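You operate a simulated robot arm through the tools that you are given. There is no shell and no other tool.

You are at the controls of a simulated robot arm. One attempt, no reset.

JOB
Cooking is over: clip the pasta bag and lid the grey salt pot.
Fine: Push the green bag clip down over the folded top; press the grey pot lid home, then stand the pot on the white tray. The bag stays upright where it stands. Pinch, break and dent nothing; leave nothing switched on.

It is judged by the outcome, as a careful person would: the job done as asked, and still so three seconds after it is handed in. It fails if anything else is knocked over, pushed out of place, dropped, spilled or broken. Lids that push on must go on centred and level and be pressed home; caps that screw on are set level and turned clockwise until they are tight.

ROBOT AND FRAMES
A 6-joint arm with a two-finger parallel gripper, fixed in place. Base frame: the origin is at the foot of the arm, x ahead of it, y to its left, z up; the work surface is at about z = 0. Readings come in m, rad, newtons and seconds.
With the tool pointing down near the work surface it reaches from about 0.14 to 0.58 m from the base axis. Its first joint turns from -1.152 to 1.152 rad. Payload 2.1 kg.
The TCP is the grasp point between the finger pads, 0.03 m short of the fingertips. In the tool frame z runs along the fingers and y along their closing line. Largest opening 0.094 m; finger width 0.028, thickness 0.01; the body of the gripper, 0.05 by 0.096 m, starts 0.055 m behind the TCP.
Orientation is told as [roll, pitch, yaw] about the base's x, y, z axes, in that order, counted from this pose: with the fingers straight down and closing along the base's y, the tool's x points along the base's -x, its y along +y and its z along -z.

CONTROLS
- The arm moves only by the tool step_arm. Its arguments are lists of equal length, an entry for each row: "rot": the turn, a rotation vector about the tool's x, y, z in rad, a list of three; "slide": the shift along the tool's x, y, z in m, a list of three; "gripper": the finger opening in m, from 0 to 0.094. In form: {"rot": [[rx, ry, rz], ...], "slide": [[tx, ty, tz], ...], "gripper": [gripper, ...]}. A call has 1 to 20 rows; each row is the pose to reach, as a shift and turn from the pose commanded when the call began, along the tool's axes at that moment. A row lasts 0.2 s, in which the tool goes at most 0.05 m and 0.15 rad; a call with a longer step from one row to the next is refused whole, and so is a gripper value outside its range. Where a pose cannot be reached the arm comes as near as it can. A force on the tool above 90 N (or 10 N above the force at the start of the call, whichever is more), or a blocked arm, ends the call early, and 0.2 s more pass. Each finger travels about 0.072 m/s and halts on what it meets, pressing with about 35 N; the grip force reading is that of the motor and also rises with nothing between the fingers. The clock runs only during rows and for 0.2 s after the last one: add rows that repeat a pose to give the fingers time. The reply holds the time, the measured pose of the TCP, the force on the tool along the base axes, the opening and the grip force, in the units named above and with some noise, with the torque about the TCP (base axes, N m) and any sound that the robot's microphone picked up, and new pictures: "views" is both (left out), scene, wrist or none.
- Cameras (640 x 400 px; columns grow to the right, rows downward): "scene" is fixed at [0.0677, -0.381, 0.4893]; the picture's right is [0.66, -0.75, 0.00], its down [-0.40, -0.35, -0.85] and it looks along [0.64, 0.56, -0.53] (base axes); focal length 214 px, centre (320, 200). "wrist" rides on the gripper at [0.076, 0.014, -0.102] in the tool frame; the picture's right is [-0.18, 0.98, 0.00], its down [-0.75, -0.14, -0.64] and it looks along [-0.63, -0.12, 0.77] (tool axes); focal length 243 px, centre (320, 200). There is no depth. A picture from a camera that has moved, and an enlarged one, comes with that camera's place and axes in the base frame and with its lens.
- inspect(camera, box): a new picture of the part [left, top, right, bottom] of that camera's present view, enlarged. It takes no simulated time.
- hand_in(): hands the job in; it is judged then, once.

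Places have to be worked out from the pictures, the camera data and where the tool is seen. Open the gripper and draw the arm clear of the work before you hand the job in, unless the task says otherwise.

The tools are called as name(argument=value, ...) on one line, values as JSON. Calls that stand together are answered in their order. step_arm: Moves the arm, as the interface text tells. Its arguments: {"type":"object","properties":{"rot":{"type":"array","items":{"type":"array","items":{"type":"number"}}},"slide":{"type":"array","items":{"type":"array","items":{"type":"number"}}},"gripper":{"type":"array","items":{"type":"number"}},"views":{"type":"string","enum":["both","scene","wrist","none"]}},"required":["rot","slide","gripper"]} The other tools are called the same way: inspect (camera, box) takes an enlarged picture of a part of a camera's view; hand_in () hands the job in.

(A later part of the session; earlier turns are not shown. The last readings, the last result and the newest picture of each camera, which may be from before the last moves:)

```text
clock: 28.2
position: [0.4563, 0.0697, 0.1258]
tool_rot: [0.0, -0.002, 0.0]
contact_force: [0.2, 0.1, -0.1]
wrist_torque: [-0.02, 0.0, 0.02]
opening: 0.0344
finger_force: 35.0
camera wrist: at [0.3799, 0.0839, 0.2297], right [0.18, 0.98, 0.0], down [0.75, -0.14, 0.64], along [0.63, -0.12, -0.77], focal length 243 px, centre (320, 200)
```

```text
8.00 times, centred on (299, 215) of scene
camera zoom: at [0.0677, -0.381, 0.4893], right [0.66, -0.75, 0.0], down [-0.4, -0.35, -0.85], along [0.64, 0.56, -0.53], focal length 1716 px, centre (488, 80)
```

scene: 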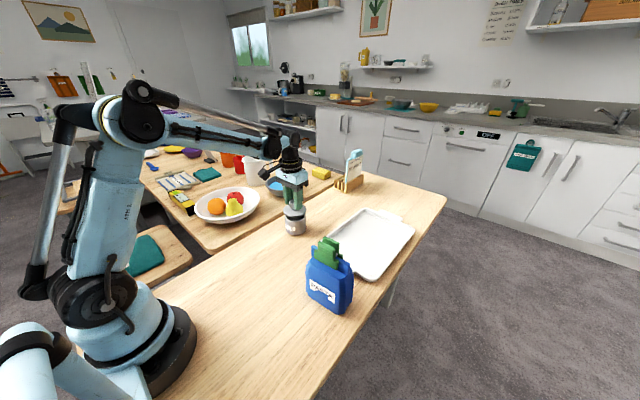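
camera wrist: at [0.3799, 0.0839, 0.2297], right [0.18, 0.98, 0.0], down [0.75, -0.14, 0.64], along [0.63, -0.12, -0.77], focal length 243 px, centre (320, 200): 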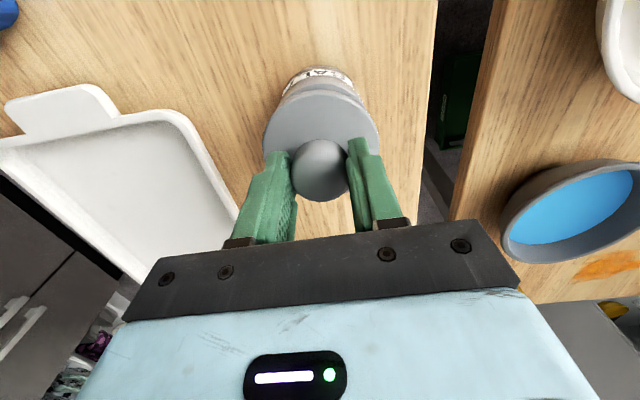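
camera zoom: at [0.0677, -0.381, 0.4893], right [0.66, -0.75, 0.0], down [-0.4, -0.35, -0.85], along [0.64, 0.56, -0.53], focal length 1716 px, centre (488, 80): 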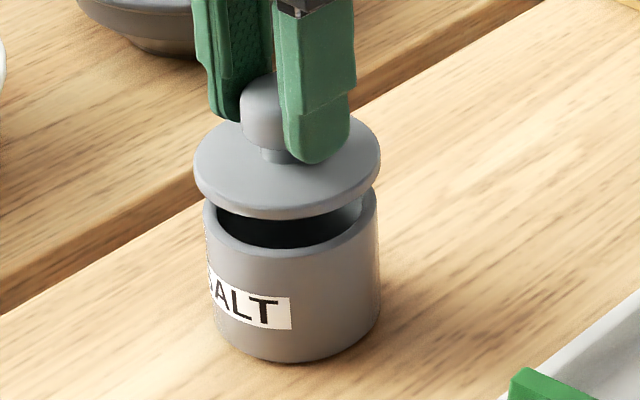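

The lid (0.4586, 0.0700) and pot (0.4588, 0.0701) are now concentric within my measuring error. I'll lower gently toward contact.

step_arm(rot=[[0, 0, 0], [0, 0, 0], [0, 0, 0], [0, 0, 0], [0, 0, 0]], slide=[[0, 0, 0.003], [0, 0, 0.006], [0, 0, 0.009], [0, 0, 0.011], [0, 0, 0.013]], gripper=[0.026, 0.026, 0.026, 0.026, 0.026])

inspect(camera="scene", box=[275, 195, 323, 245])

inspect(camera="wrist", box=[260, 60, 380, 160])

```text
clock: 29.4
position: [0.4564, 0.069, 0.1137]
tool_rot: [0.001, -0.002, 0.0]
contact_force: [-0.1, 1.3, 0.1]
wrist_torque: [-0.01, 0.0, -0.02]
opening: 0.0341
finger_force: 34.7
camera wrist: at [0.3797, 0.0835, 0.2164], right [0.18, 0.98, 0.0], down [0.75, -0.14, 0.64], along [0.63, -0.12, -0.77], focal length 243 px, centre (320, 200)
```

scene: 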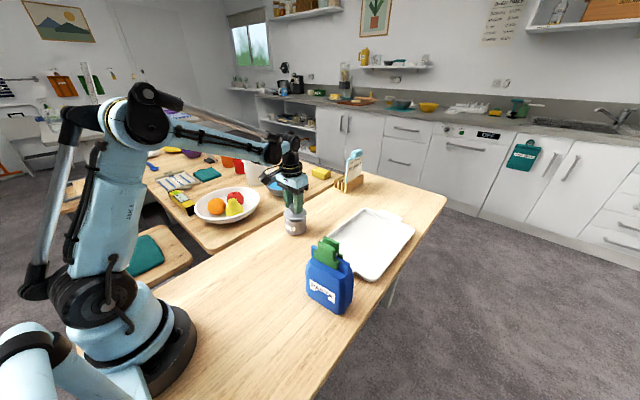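
wrist: 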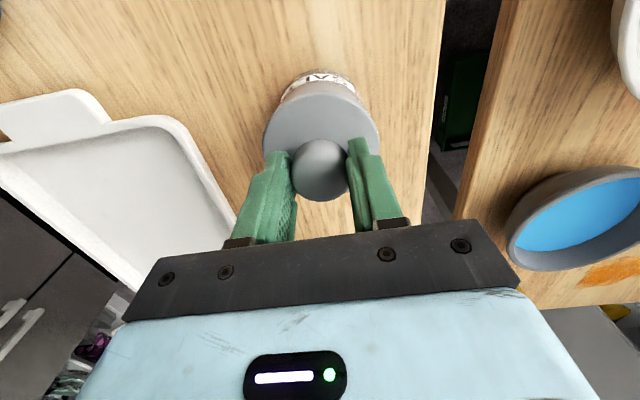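

```text
8.00 times, centred on (299, 220) of scene
camera zoom: at [0.0677, -0.381, 0.4893], right [0.66, -0.75, 0.0], down [-0.4, -0.35, -0.85], along [0.64, 0.56, -0.53], focal length 1716 px, centre (488, 40)
```

zoom: 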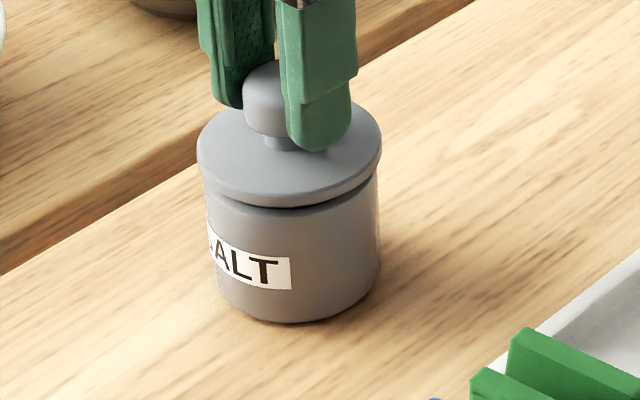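

```text
4.00 times, centred on (320, 110) of wrist
camera zoom: at [0.3797, 0.0835, 0.2164], right [0.18, 0.98, 0.0], down [0.75, -0.14, 0.64], along [0.63, -0.12, -0.77], focal length 970 px, centre (320, 560)
```

zoom: 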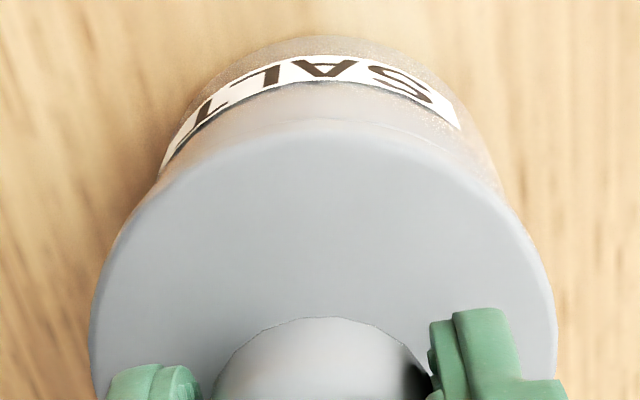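

There's no contact yet and the alignment still looks right. I'll continue in 1 mm steps.

step_arm(rot=[[0, 0, 0], [0, 0, 0], [0, 0, 0], [0, 0, 0]], slide=[[0, 0, 0.001], [0, 0, 0.002], [0, 0, 0.003], [0, 0, 0.003]], gripper=[0.026, 0.026, 0.026, 0.026], views="scene")

inspect(camera="scene", box=[275, 195, 323, 245])

```text
clock: 30.4
position: [0.4556, 0.0696, 0.1111]
tool_rot: [-0.001, 0.0, 0.0]
contact_force: [1.1, 0.3, -0.5]
wrist_torque: [-0.01, -0.03, 0.01]
opening: 0.0341
finger_force: 35.4
```

scene: 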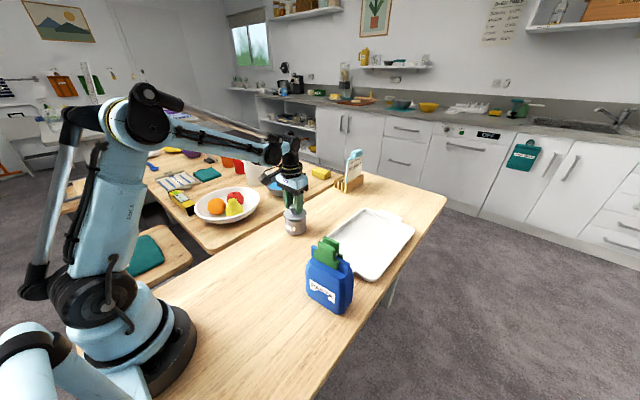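

```text
8.00 times, centred on (299, 220) of scene
camera zoom: at [0.0677, -0.381, 0.4893], right [0.66, -0.75, 0.0], down [-0.4, -0.35, -0.85], along [0.64, 0.56, -0.53], focal length 1716 px, centre (488, 40)
```

zoom: 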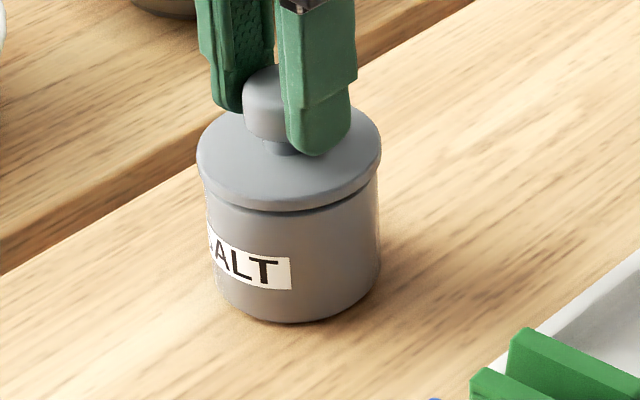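

Still no force at TCP z of 0.111, so the plug is going in freely. Continuing.

step_arm(rot=[[0, 0, 0], [0, 0, 0], [0, 0, 0], [0, 0, 0]], slide=[[0, 0, 0.001], [0, 0, 0.002], [0, 0, 0.003], [0, 0, 0.003]], gripper=[0.026, 0.026, 0.026, 0.026], views="scene")

inspect(camera="scene", box=[275, 195, 323, 245])

```text
clock: 31.4
position: [0.4548, 0.0701, 0.1075]
tool_rot: [-0.002, -0.001, 0.001]
contact_force: [0.1, 0.4, -1.3]
wrist_torque: [-0.02, 0.0, 0.01]
opening: 0.0344
finger_force: 35.1
```

scene: 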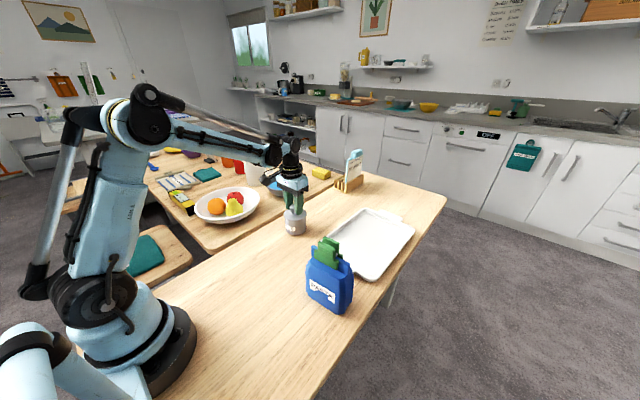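

```text
8.00 times, centred on (299, 220) of scene
camera zoom: at [0.0677, -0.381, 0.4893], right [0.66, -0.75, 0.0], down [-0.4, -0.35, -0.85], along [0.64, 0.56, -0.53], focal length 1716 px, centre (488, 40)
```

zoom: 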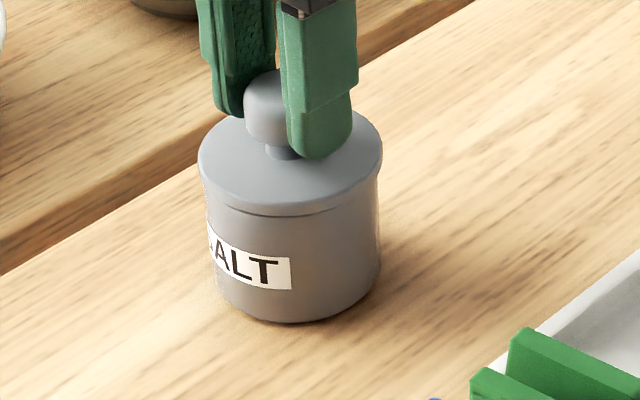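

Still free. I'll go on in 1 mm steps until it bears.

step_arm(rot=[[0, 0, 0], [0, 0, 0], [0, 0, 0]], slide=[[0, 0, 0.001], [0, 0, 0.002], [0, 0, 0.002]], gripper=[0.026, 0.026, 0.026], views="scene")

inspect(camera="scene", box=[275, 195, 323, 245])

```text
clock: 32.2
position: [0.4558, 0.0694, 0.1062]
tool_rot: [0.002, -0.002, 0.002]
contact_force: [-0.6, 5.4, 10.3]
wrist_torque: [0.24, -0.03, 0.03]
opening: 0.0342
finger_force: 35.2
heard: snap
```

scene: 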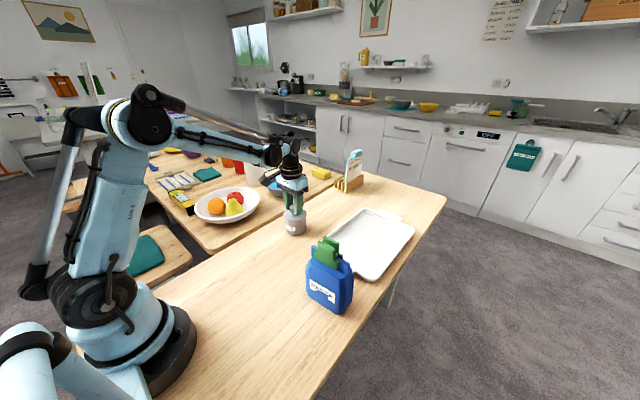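

```text
8.00 times, centred on (299, 220) of scene
camera zoom: at [0.0676, -0.381, 0.4893], right [0.66, -0.75, 0.0], down [-0.4, -0.35, -0.85], along [0.64, 0.56, -0.53], focal length 1716 px, centre (488, 40)
```

zoom: 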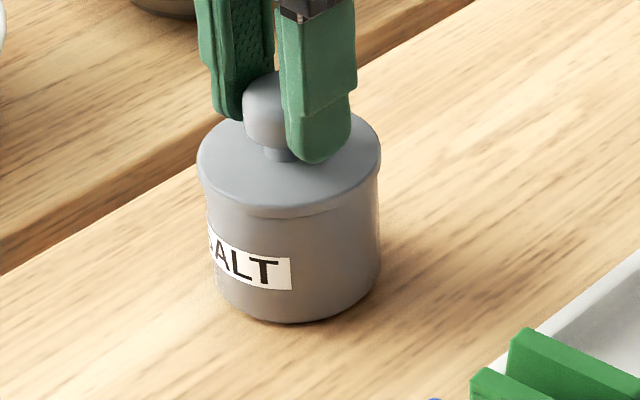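

I heard a snap, so the lid has clicked. I'll press a little more to confirm it's fully home.

step_arm(rot=[[0, 0, 0], [0, 0, 0], [0, 0, 0]], slide=[[0, 0, 0.001], [0, 0, 0.002], [0, 0, 0.002]], gripper=[0.026, 0.026, 0.026])

inspect(camera="scene", box=[275, 195, 323, 245])

inspect(camera="wrist", box=[260, 60, 380, 160])

```text
clock: 33.0
position: [0.4549, 0.07, 0.1034]
tool_rot: [0.001, 0.0, 0.0]
contact_force: [0.5, 6.9, 10.0]
wrist_torque: [0.23, 0.1, -0.04]
opening: 0.0342
finger_force: 34.8
camera wrist: at [0.3798, 0.0836, 0.2071], right [0.18, 0.98, 0.0], down [0.75, -0.14, 0.64], along [0.63, -0.12, -0.77], focal length 243 px, centre (320, 200)
```

scene: 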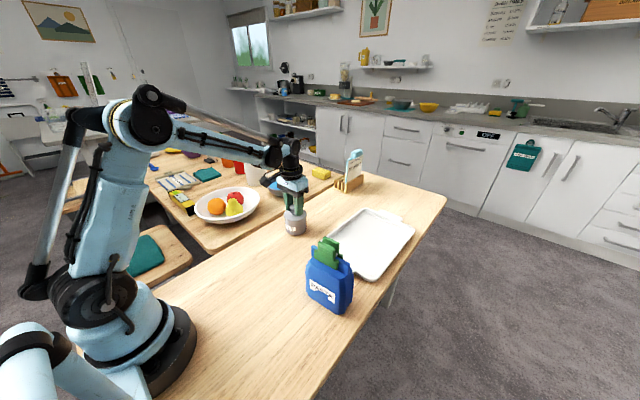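
wrist: 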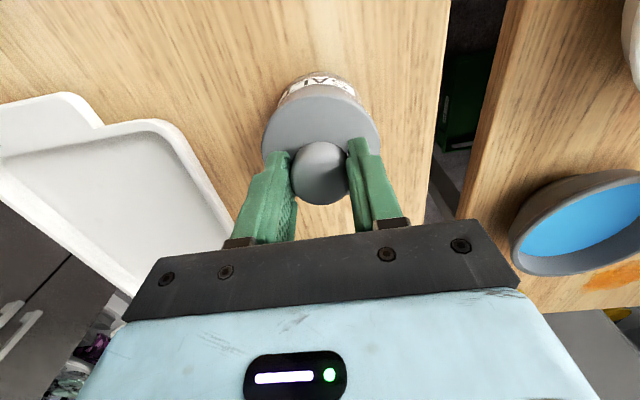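

```text
8.00 times, centred on (299, 220) of scene
camera zoom: at [0.0676, -0.381, 0.4893], right [0.66, -0.75, 0.0], down [-0.4, -0.35, -0.85], along [0.64, 0.56, -0.53], focal length 1716 px, centre (488, 40)
```

zoom: 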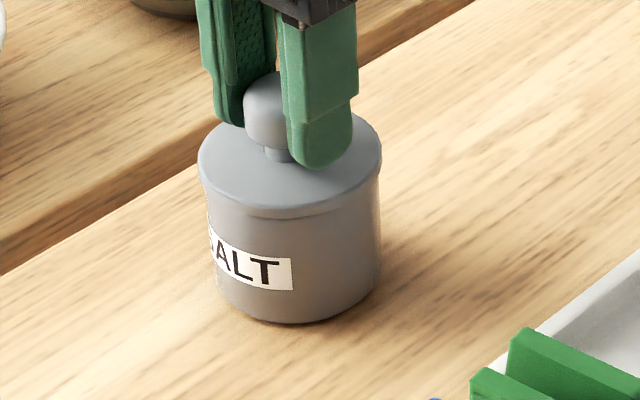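

```text
4.00 times, centred on (320, 110) of wrist
camera zoom: at [0.3798, 0.0836, 0.2071], right [0.18, 0.98, 0.0], down [0.75, -0.14, 0.64], along [0.63, -0.12, -0.77], focal length 970 px, centre (320, 560)
```

zoom: 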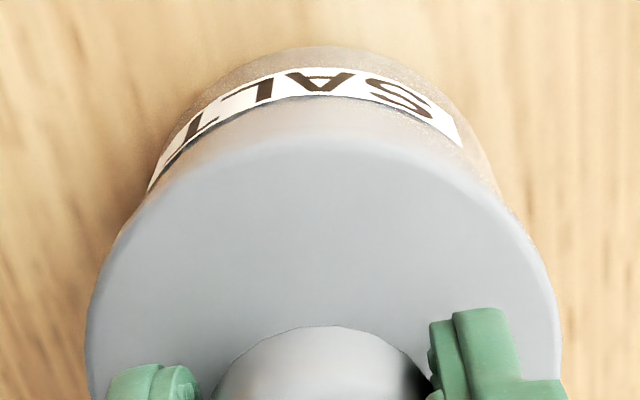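

The lid is seated: the fingers slid down the knob while the lid stayed put. I'll release, rise clear of the knob, and look at whether the lid is level.

step_arm(rot=[[0, 0, 0], [0, 0, 0], [0, 0, 0], [0, 0, 0], [0, 0, 0], [0, 0, 0], [0, 0, 0]], slide=[[0, 0, -0.002], [0, 0, -0.002], [0, 0, -0.002], [0, 0, -0.015], [0, 0, -0.035], [0, 0, -0.05], [0, 0, -0.06]], gripper=[0.026, 0.045, 0.06, 0.065, 0.065, 0.065, 0.065])

inspect(camera="scene", box=[275, 195, 323, 245])

inspect(camera="wrist", box=[250, 20, 390, 140])

```text
clock: 34.6
position: [0.4567, 0.0693, 0.1637]
tool_rot: [-0.001, 0.001, 0.0]
contact_force: [0.7, -0.6, 0.6]
wrist_torque: [-0.01, -0.02, 0.02]
opening: 0.065
finger_force: 0.0
camera wrist: at [0.3796, 0.0832, 0.2671], right [0.18, 0.98, 0.0], down [0.75, -0.14, 0.64], along [0.63, -0.12, -0.77], focal length 243 px, centre (320, 200)
```

scene: 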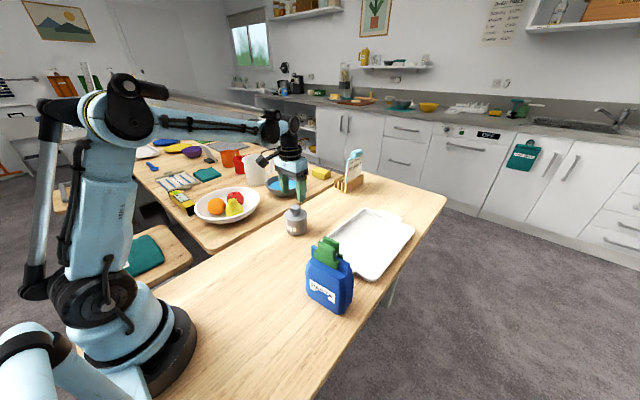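
wrist: 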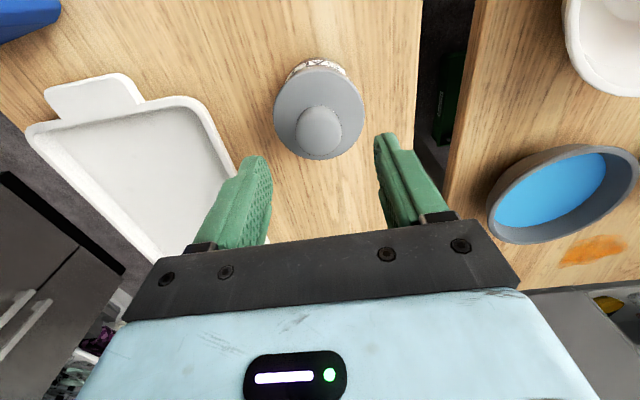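

```text
8.00 times, centred on (299, 220) of scene
camera zoom: at [0.0677, -0.381, 0.4893], right [0.66, -0.75, 0.0], down [-0.4, -0.35, -0.85], along [0.64, 0.56, -0.53], focal length 1716 px, centre (488, 40)
```

zoom: 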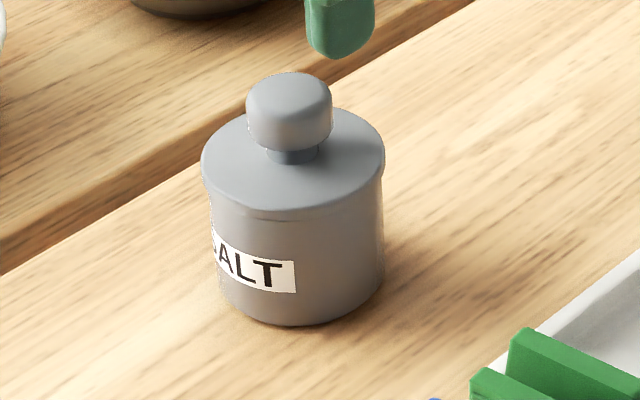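

```text
3.33 times, centred on (320, 80) of wrist
camera zoom: at [0.3796, 0.0832, 0.2671], right [0.18, 0.98, 0.0], down [0.75, -0.14, 0.64], along [0.63, -0.12, -0.77], focal length 809 px, centre (320, 600)
```

zoom: 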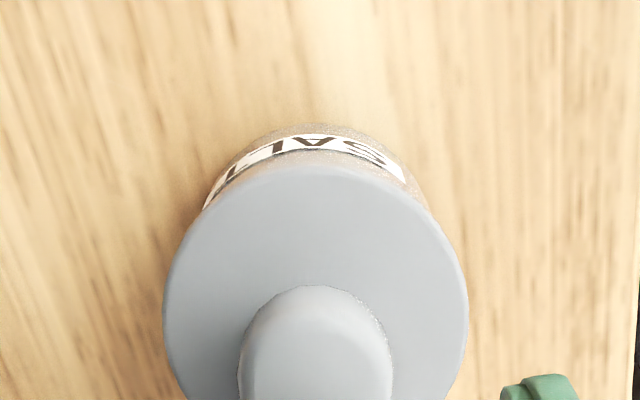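

The lid sits flush and looks level. To be sure it's pressed home all round, I'll close the fingers and press lightly on the knob top, centred at about (0.4565, 0.068).

step_arm(rot=[[0, 0, 0], [0, 0, 0], [0, 0, 0], [0, 0, 0], [0, 0, 0], [0, 0, 0], [0, 0, 0]], slide=[[0, -0.0015, 0], [0, -0.0015, 0], [0, -0.0015, 0], [0, -0.0015, 0.01], [0, -0.0015, 0.02], [0, -0.0015, 0.025], [0, -0.0015, 0.027]], gripper=[0.04, 0.02, 0.0, 0.0, 0.0, 0.0, 0.0])

inspect(camera="scene", box=[275, 185, 323, 240])

inspect(camera="wrist", box=[250, 50, 390, 220])

```text
clock: 36.2
position: [0.4553, 0.0667, 0.1356]
tool_rot: [0.0, -0.003, -0.002]
contact_force: [-0.5, 0.3, -0.9]
wrist_torque: [0.03, -0.02, 0.0]
opening: 0.0
finger_force: 32.5
camera wrist: at [0.3793, 0.0818, 0.2397], right [0.18, 0.98, 0.0], down [0.75, -0.14, 0.64], along [0.63, -0.12, -0.77], focal length 243 px, centre (320, 200)
```

scene: 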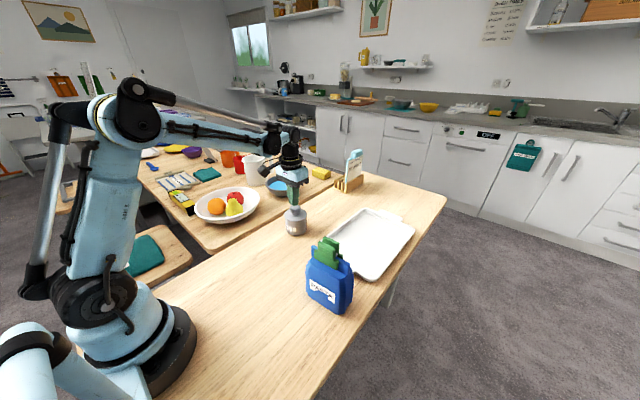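
wrist: 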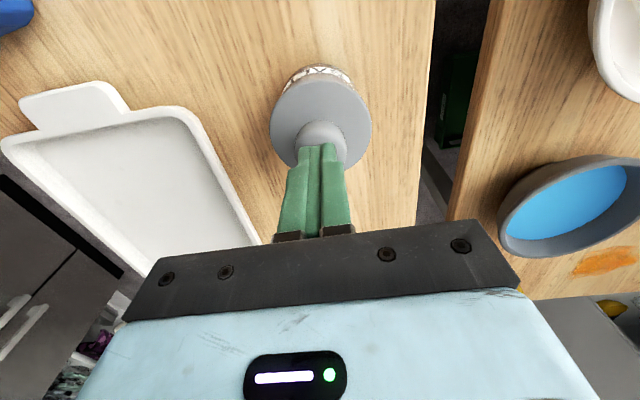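

```text
7.27 times, centred on (299, 212) of scene
camera zoom: at [0.0677, -0.381, 0.4893], right [0.66, -0.75, 0.0], down [-0.4, -0.35, -0.85], along [0.64, 0.56, -0.53], focal length 1560 px, centre (473, 109)
```

zoom: 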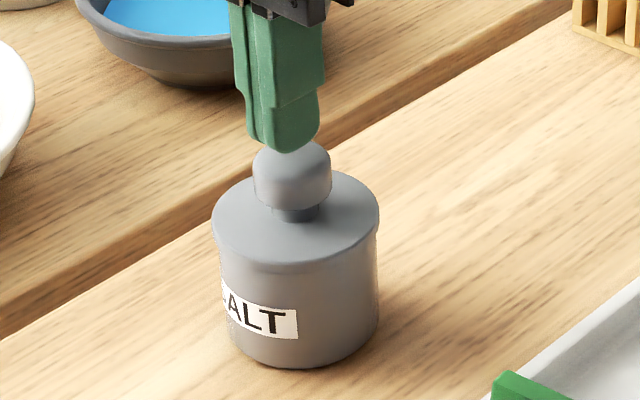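

```text
2.35 times, centred on (320, 135) of wrist
camera zoom: at [0.3793, 0.0818, 0.2397], right [0.18, 0.98, 0.0], down [0.75, -0.14, 0.64], along [0.63, -0.12, -0.77], focal length 571 px, centre (320, 353)
```

zoom: 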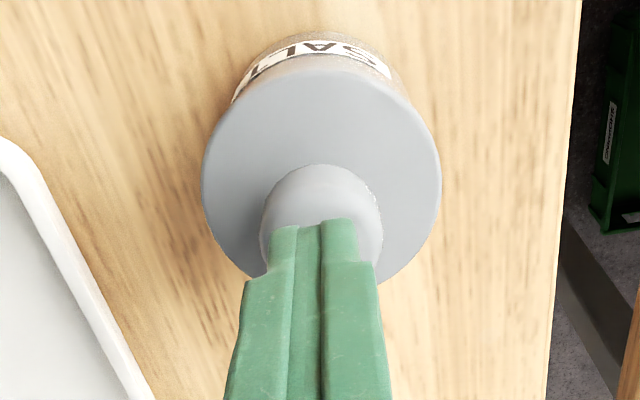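

I'll check the fingertip-to-knob alignment more closely before pressing.

inspect(camera="scene", box=[281, 188, 313, 212])

inspect(camera="wrist", box=[290, 110, 354, 180])

```text
16.00 times, centred on (297, 200) of scene
camera zoom: at [0.0677, -0.381, 0.4893], right [0.66, -0.75, 0.0], down [-0.4, -0.35, -0.85], along [0.64, 0.56, -0.53], focal length 3432 px, centre (688, 200)
```

zoom: 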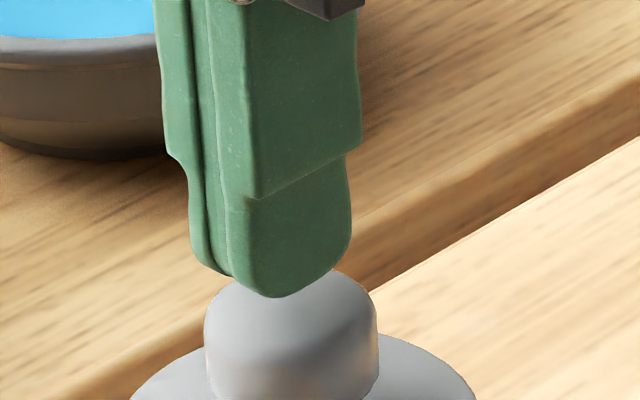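

```text
5.71 times, centred on (322, 145) of wrist
camera zoom: at [0.3793, 0.0818, 0.2397], right [0.18, 0.98, 0.0], down [0.75, -0.14, 0.64], along [0.63, -0.12, -0.77], focal length 1386 px, centre (309, 514)
```

zoom: 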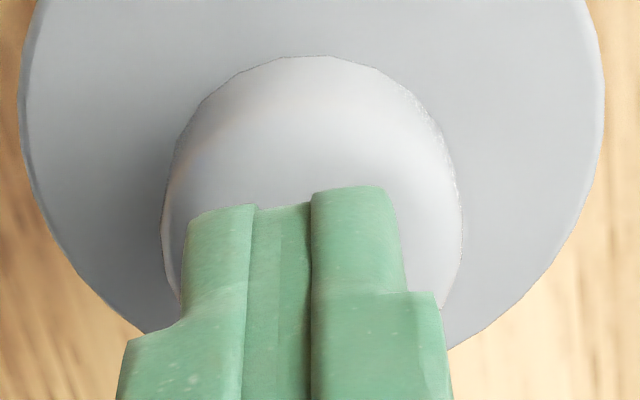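

The fingertips look about 3 mm short in x and 1 mm in y of the knob centre. I'll correct that and come down in small steps until contact.

step_arm(rot=[[0, 0, 0], [0, 0, 0], [0, 0, 0], [0, 0, 0], [0, 0, 0]], slide=[[-0.003, 0.0012, 0], [-0.003, 0.0012, 0.002], [-0.003, 0.0012, 0.003], [-0.003, 0.0012, 0.004], [-0.003, 0.0012, 0.005]], gripper=[0.0, 0.0, 0.0, 0.0, 0.0], views="none")

```text
clock: 37.4
position: [0.458, 0.0696, 0.1308]
tool_rot: [-0.002, -0.001, 0.0]
contact_force: [-0.6, -0.5, 0.1]
wrist_torque: [0.0, 0.03, 0.01]
opening: 0.0
finger_force: 33.2
```

Not touching yet at 0.1308. I'll continue in 1 mm steps.

step_arm(rot=[[0, 0, 0], [0, 0, 0], [0, 0, 0]], slide=[[0, 0, 0.001], [0, 0, 0.002], [0, 0, 0.003]], gripper=[0.0, 0.0, 0.0], views="none")

```text
clock: 38.2
position: [0.4597, 0.0696, 0.1286]
tool_rot: [-0.001, 0.0, 0.0]
contact_force: [-0.3, -0.4, 0.0]
wrist_torque: [0.04, -0.01, -0.01]
opening: 0.0
finger_force: 33.2
```

step_arm(rot=[[0, 0, 0], [0, 0, 0], [0, 0, 0]], slide=[[0, 0, 0.001], [0, 0, 0.002], [0, 0, 0.003]], gripper=[0.0, 0.0, 0.0], views="scene")

inspect(camera="scene", box=[275, 185, 323, 240])

```text
clock: 39.0
position: [0.4587, 0.0696, 0.129]
tool_rot: [0.0, -0.002, 0.001]
contact_force: [-2.8, -2.5, 71.6]
wrist_torque: [-0.09, 0.19, 0.01]
opening: 0.0
finger_force: 32.8
```

scene: 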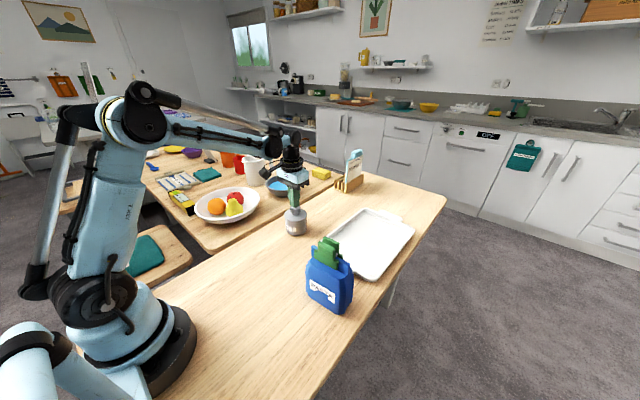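

```text
7.27 times, centred on (299, 212) of scene
camera zoom: at [0.0673, -0.3811, 0.4894], right [0.66, -0.75, 0.0], down [-0.4, -0.35, -0.85], along [0.64, 0.56, -0.53], focal length 1560 px, centre (473, 109)
```

zoom: 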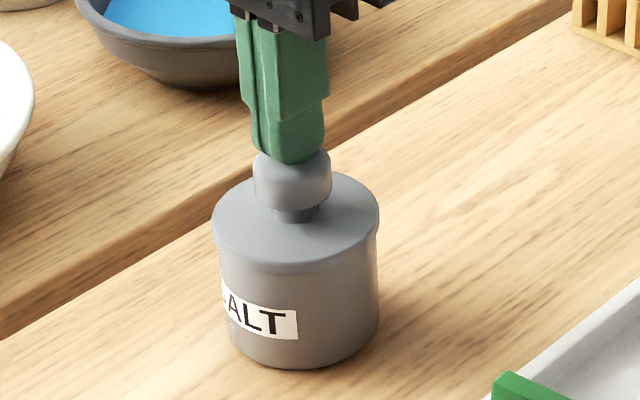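

At 71 N nothing moves, so the lid is firmly home. I'll back off straight up and look at the lidded pot.

step_arm(rot=[[0, 0, 0], [0, 0, 0], [0, 0, 0], [0, 0, 0], [0, 0, 0]], slide=[[0, 0, -0.005], [0, 0, -0.02], [0, 0, -0.05], [0, 0, -0.08], [0, 0, -0.11]], gripper=[0.0, 0.0, 0.03, 0.06, 0.094])

inspect(camera="scene", box=[275, 190, 323, 240])

inspect(camera="wrist", box=[260, 20, 380, 120])

inspect(camera="scene", box=[310, 232, 358, 272])

```text
clock: 40.2
position: [0.459, 0.0714, 0.236]
tool_rot: [0.0, -0.001, 0.0]
contact_force: [0.8, 0.1, 1.5]
wrist_torque: [0.01, 0.0, 0.0]
opening: 0.0941
finger_force: 0.0
camera wrist: at [0.3836, 0.0857, 0.3389], right [0.18, 0.98, 0.0], down [0.75, -0.14, 0.64], along [0.63, -0.12, -0.77], focal length 243 px, centre (320, 200)
```

scene: 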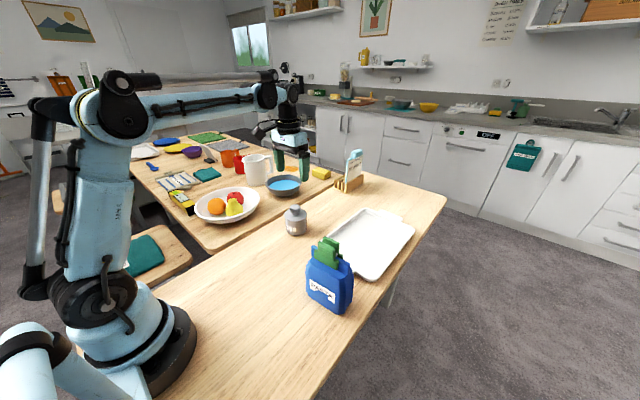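
wrist: 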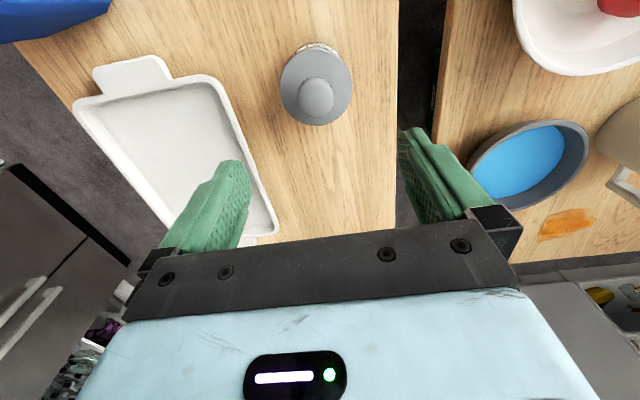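

```text
8.00 times, centred on (299, 215) of scene
camera zoom: at [0.0677, -0.381, 0.4893], right [0.66, -0.75, 0.0], down [-0.4, -0.35, -0.85], along [0.64, 0.56, -0.53], focal length 1716 px, centre (488, 80)
```

zoom: 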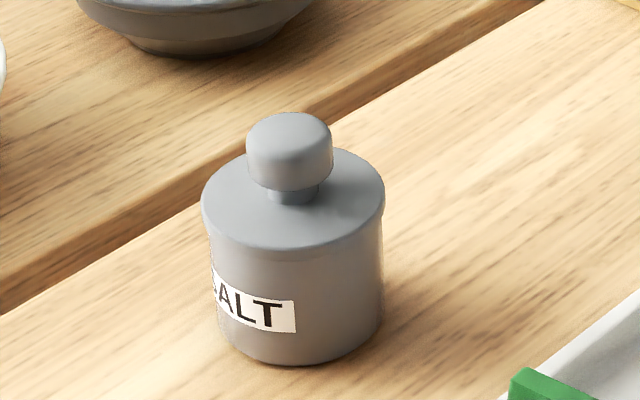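

```text
4.00 times, centred on (320, 70) of wrist
camera zoom: at [0.3836, 0.0857, 0.3389], right [0.18, 0.98, 0.0], down [0.75, -0.14, 0.64], along [0.63, -0.12, -0.77], focal length 970 px, centre (320, 720)
```

zoom: 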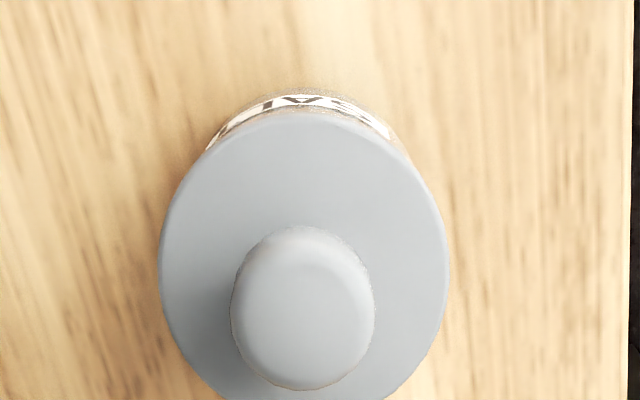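

```text
10.00 times, centred on (334, 252) of scene
camera zoom: at [0.0677, -0.381, 0.4893], right [0.66, -0.75, 0.0], down [-0.4, -0.35, -0.85], along [0.64, 0.56, -0.53], focal length 2145 px, centre (180, -320)
```

zoom: 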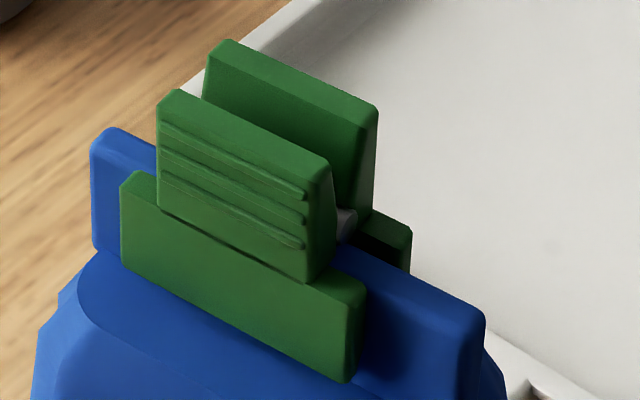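

The lid is level and home. Before moving the pot I want to verify that the clip is fully seated, since it gave no snap. I'll swing to a low side view along the ridge: first yaw and shift, then tilt the camera.

step_arm(rot=[[0, 0, 0.133], [0, 0, 0.266], [0, 0, 0.4], [0, 0, 0.533], [0, 0, 0.666], [0, 0, 0.8], [0, 0, 0.933], [0, 0, 1.066], [0, 0, 1.2], [0, 0, 1.333], [0, 0, 1.465]], slide=[[0.0125, -0.0083, 0], [0.025, -0.0165, 0], [0.0375, -0.025, 0], [0.05, -0.033, 0], [0.0623, -0.041, 0], [0.075, -0.05, 0], [0.087, -0.058, 0], [0.1, -0.066, 0.005], [0.112, -0.0745, 0.01], [0.125, -0.083, 0.018], [0.137, -0.091, 0.025]], gripper=[0.094, 0.094, 0.094, 0.094, 0.094, 0.094, 0.094, 0.094, 0.094, 0.094, 0.094], views="scene")

```text
clock: 42.6
position: [0.3209, -0.0202, 0.2108]
tool_rot: [0.003, 0.0, -1.467]
contact_force: [-0.2, 0.8, -0.4]
wrist_torque: [-0.02, -0.02, 0.02]
opening: 0.0941
finger_force: 0.2
```

scene: 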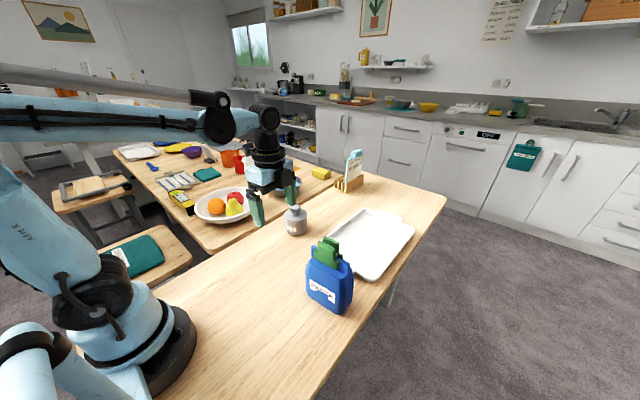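

Now I'll tilt about the tool y axis so the camera looks nearly horizontally along the ridge.

step_arm(rot=[[0, -0.13, 0], [0, -0.26, 0], [0, -0.39, 0], [0, -0.52, 0], [0, -0.62, 0]], slide=[[0, 0, 0], [0, 0, 0], [0, 0, 0], [0, 0, 0], [0, 0, 0]], gripper=[0.094, 0.094, 0.094, 0.094, 0.094])

inspect(camera="wrist", box=[240, 100, 400, 260])

```text
clock: 43.8
position: [0.3219, -0.021, 0.2101]
tool_rot: [0.002, -0.622, -1.467]
contact_force: [-0.5, -0.4, -0.2]
wrist_torque: [0.0, 0.02, 0.03]
opening: 0.0939
finger_force: 0.0
camera wrist: at [0.3233, 0.1012, 0.2508], right [0.99, -0.04, 0.11], down [-0.12, -0.25, 0.96], along [-0.02, -0.97, -0.26], focal length 243 px, centre (320, 200)
```

scene: 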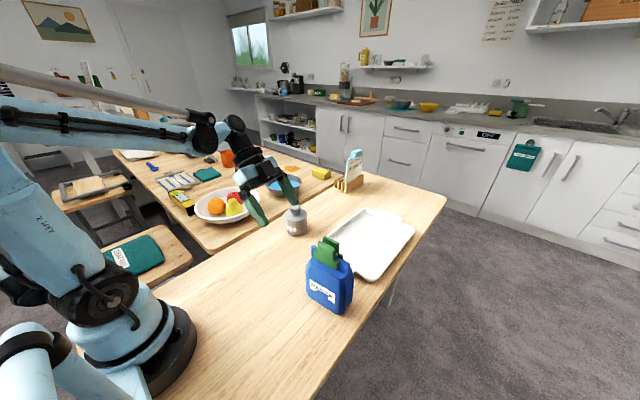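
wrist: 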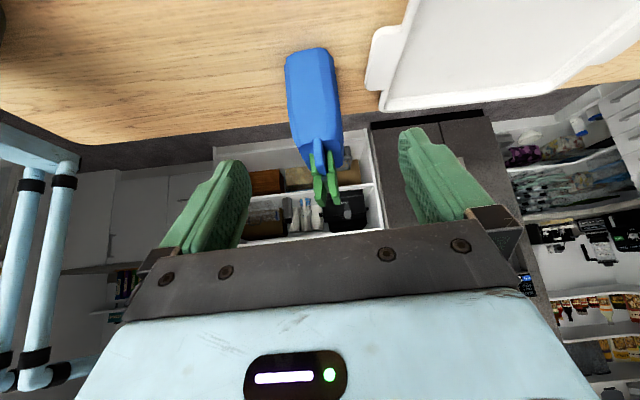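

```text
2.50 times, centred on (320, 180) of wrist
camera zoom: at [0.3233, 0.1012, 0.2508], right [0.99, -0.04, 0.11], down [-0.12, -0.25, 0.96], along [-0.02, -0.97, -0.26], focal length 606 px, centre (320, 250)
```

zoom: 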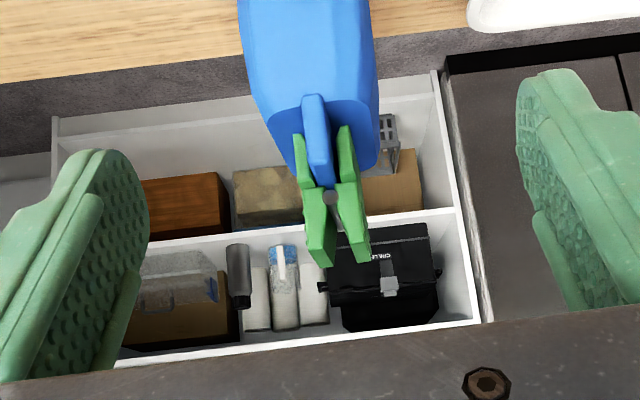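

A good view, though upside-down. I'll zoom in on the clip and ridge end-on.

inspect(camera="wrist", box=[300, 135, 348, 210])

inspect(camera="wrist", box=[306, 145, 340, 185])

```text
5.33 times, centred on (324, 172) of wrist
camera zoom: at [0.3233, 0.1012, 0.2508], right [0.99, -0.04, 0.11], down [-0.12, -0.25, 0.96], along [-0.02, -0.97, -0.26], focal length 1294 px, centre (299, 347)
```

zoom: 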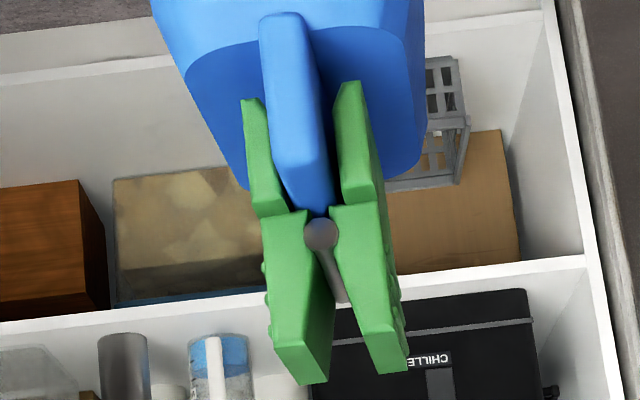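

```text
10.00 times, centred on (323, 165) of wrist
camera zoom: at [0.3233, 0.1012, 0.2508], right [0.99, -0.04, 0.11], down [-0.12, -0.25, 0.96], along [-0.02, -0.97, -0.26], focal length 2426 px, centre (290, 550)
```

zoom: 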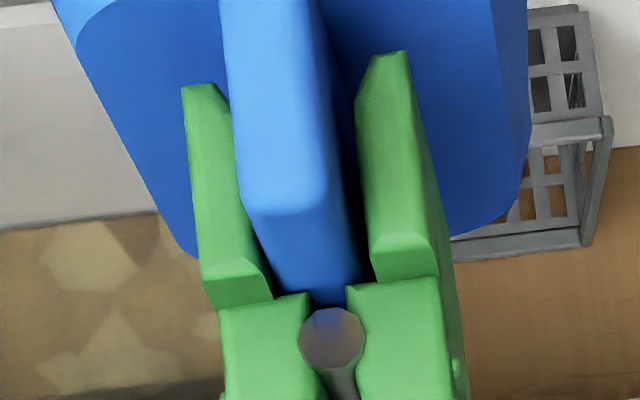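

End-on, the ridge top meets the clip's hub line and sits squarely between the jaws, so the clip is fully seated. Now for the lidded pot: the lid overhangs the wall by about 2 mm, so I'll grip the wall below it with the gripper tilted about 40°. I'll swing round to a staging pose above and behind the pot.

step_arm(rot=[[-0.085, 0, -0.1185], [-0.17, 0, -0.237], [-0.255, 0, -0.3555], [-0.34, 0, -0.474], [-0.425, 0, -0.5925], [-0.51, 0, -0.711], [-0.595, 0, -0.8295], [-0.68, 0, -0.948]], slide=[[0.0151, 0.0094, -0.0016], [0.0302, 0.0188, -0.0032], [0.0453, 0.0281, -0.0048], [0.0604, 0.0375, -0.0064], [0.0755, 0.0469, -0.008], [0.0906, 0.0563, -0.0096], [0.1057, 0.0656, -0.0112], [0.1208, 0.075, -0.0128]], gripper=[0.094, 0.094, 0.094, 0.094, 0.094, 0.094, 0.094, 0.094])

inspect(camera="scene", box=[230, 150, 340, 250])

inspect(camera="wrist", box=[230, 100, 410, 250])

```text
clock: 45.6
position: [0.3858, 0.0923, 0.152]
tool_rot: [0.002, -0.624, -0.296]
contact_force: [0.1, 0.2, -0.3]
wrist_torque: [0.03, -0.01, 0.01]
opening: 0.094
finger_force: 0.0
camera wrist: at [0.2725, 0.1405, 0.1919], right [0.43, 0.9, 0.11], down [0.19, -0.21, 0.96], along [0.88, -0.39, -0.26], focal length 243 px, centre (320, 200)
```

scene: 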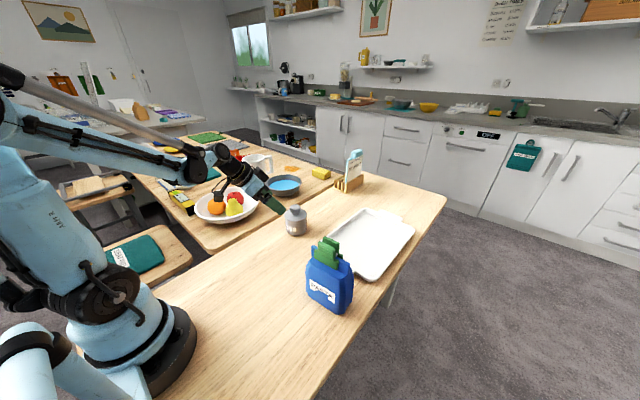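
wrist: 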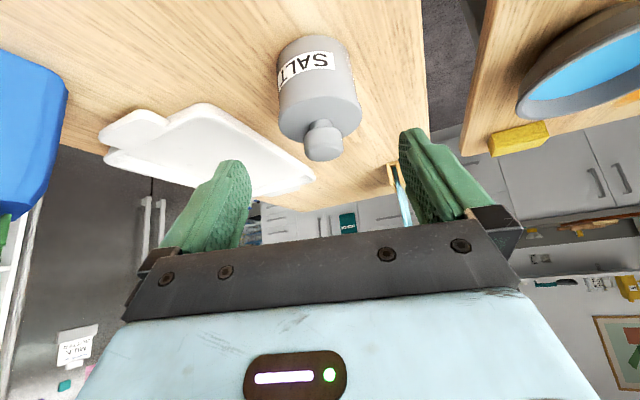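

```text
4.00 times, centred on (285, 200) of scene
camera zoom: at [0.0677, -0.381, 0.4893], right [0.66, -0.75, 0.0], down [-0.4, -0.35, -0.85], along [0.64, 0.56, -0.53], focal length 858 px, centre (460, 200)
```

zoom: 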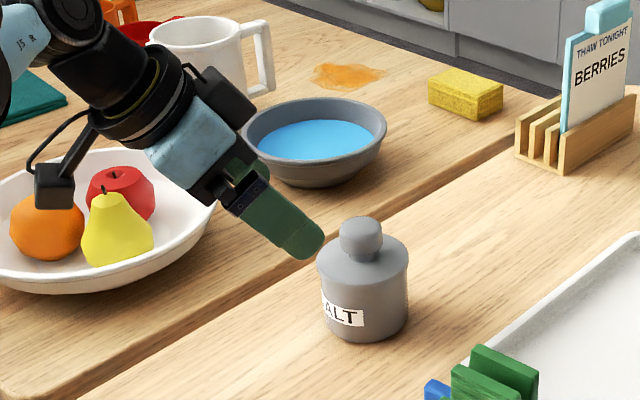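

```text
2.67 times, centred on (320, 175) of wrist
camera zoom: at [0.2725, 0.1405, 0.1919], right [0.43, 0.9, 0.11], down [0.19, -0.21, 0.96], along [0.88, -0.39, -0.26], focal length 647 px, centre (320, 267)
```

zoom: 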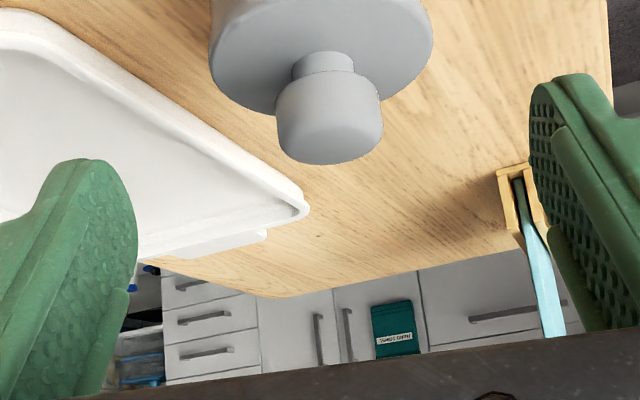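

The tilted pose reaches well and the pot is laterally centred between the fingers (offset of about 1 mm). I'll set the tilt to 40° and move to the start of the approach line.

step_arm(rot=[[0, -0.025, 0], [0, -0.05, 0], [0, -0.074, 0], [0, -0.074, 0]], slide=[[0.0075, -0.0007, 0.0175], [0.015, -0.0014, 0.035], [0.0224, -0.0021, 0.0526], [0.0224, -0.0021, 0.0526]], gripper=[0.094, 0.094, 0.094, 0.094])

inspect(camera="scene", box=[245, 170, 325, 250])

inspect(camera="wrist", box=[210, 60, 430, 240])

```text
clock: 46.6
position: [0.3957, 0.085, 0.0954]
tool_rot: [0.005, -0.697, -0.3]
contact_force: [-0.7, -1.1, -0.4]
wrist_torque: [0.02, -0.01, 0.04]
opening: 0.094
finger_force: 0.0
camera wrist: at [0.2819, 0.136, 0.1267], right [0.42, 0.9, 0.12], down [0.12, -0.19, 0.98], along [0.9, -0.4, -0.18], focal length 243 px, centre (320, 200)
```

scene: 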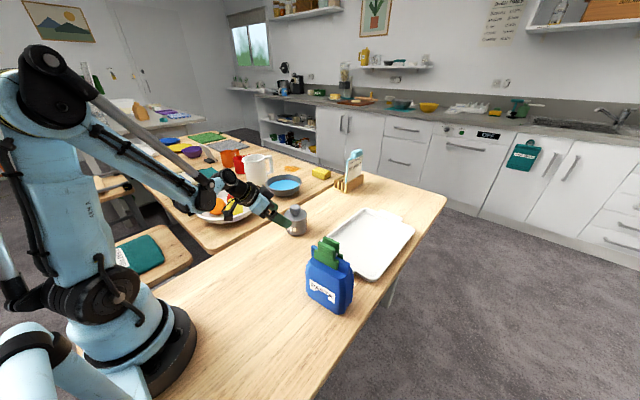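
wrist: 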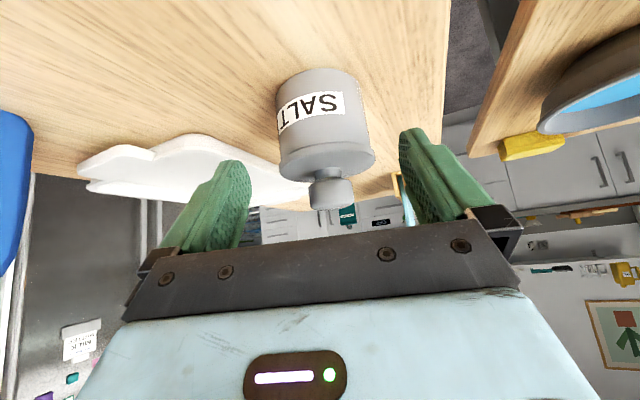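

```text
5.00 times, centred on (285, 210) of scene
camera zoom: at [0.0677, -0.381, 0.4893], right [0.66, -0.75, 0.0], down [-0.4, -0.35, -0.85], along [0.64, 0.56, -0.53], focal length 1072 px, centre (495, 150)
```

zoom: 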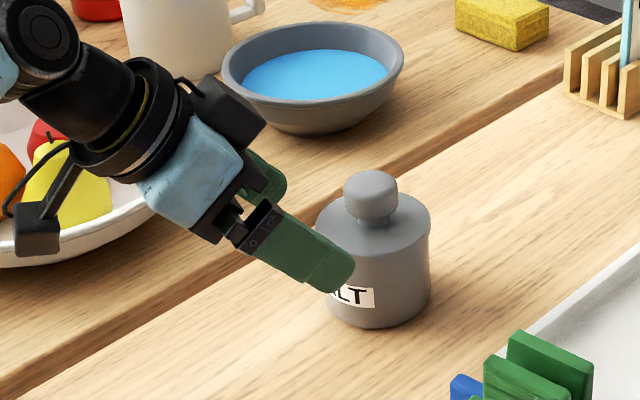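

```text
2.22 times, centred on (320, 150) of wrist
camera zoom: at [0.2819, 0.136, 0.1267], right [0.42, 0.9, 0.12], down [0.12, -0.19, 0.98], along [0.9, -0.4, -0.18], focal length 539 px, centre (320, 311)
```

zoom: 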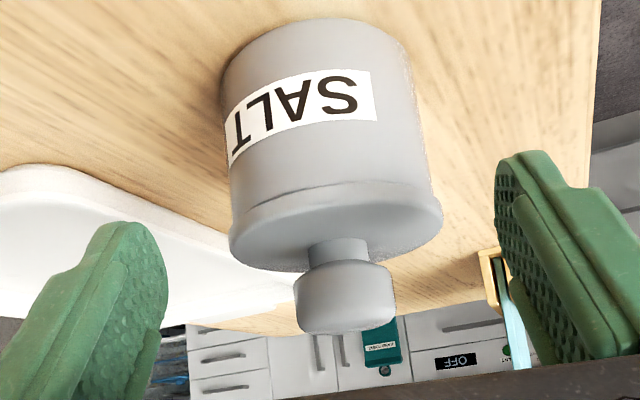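

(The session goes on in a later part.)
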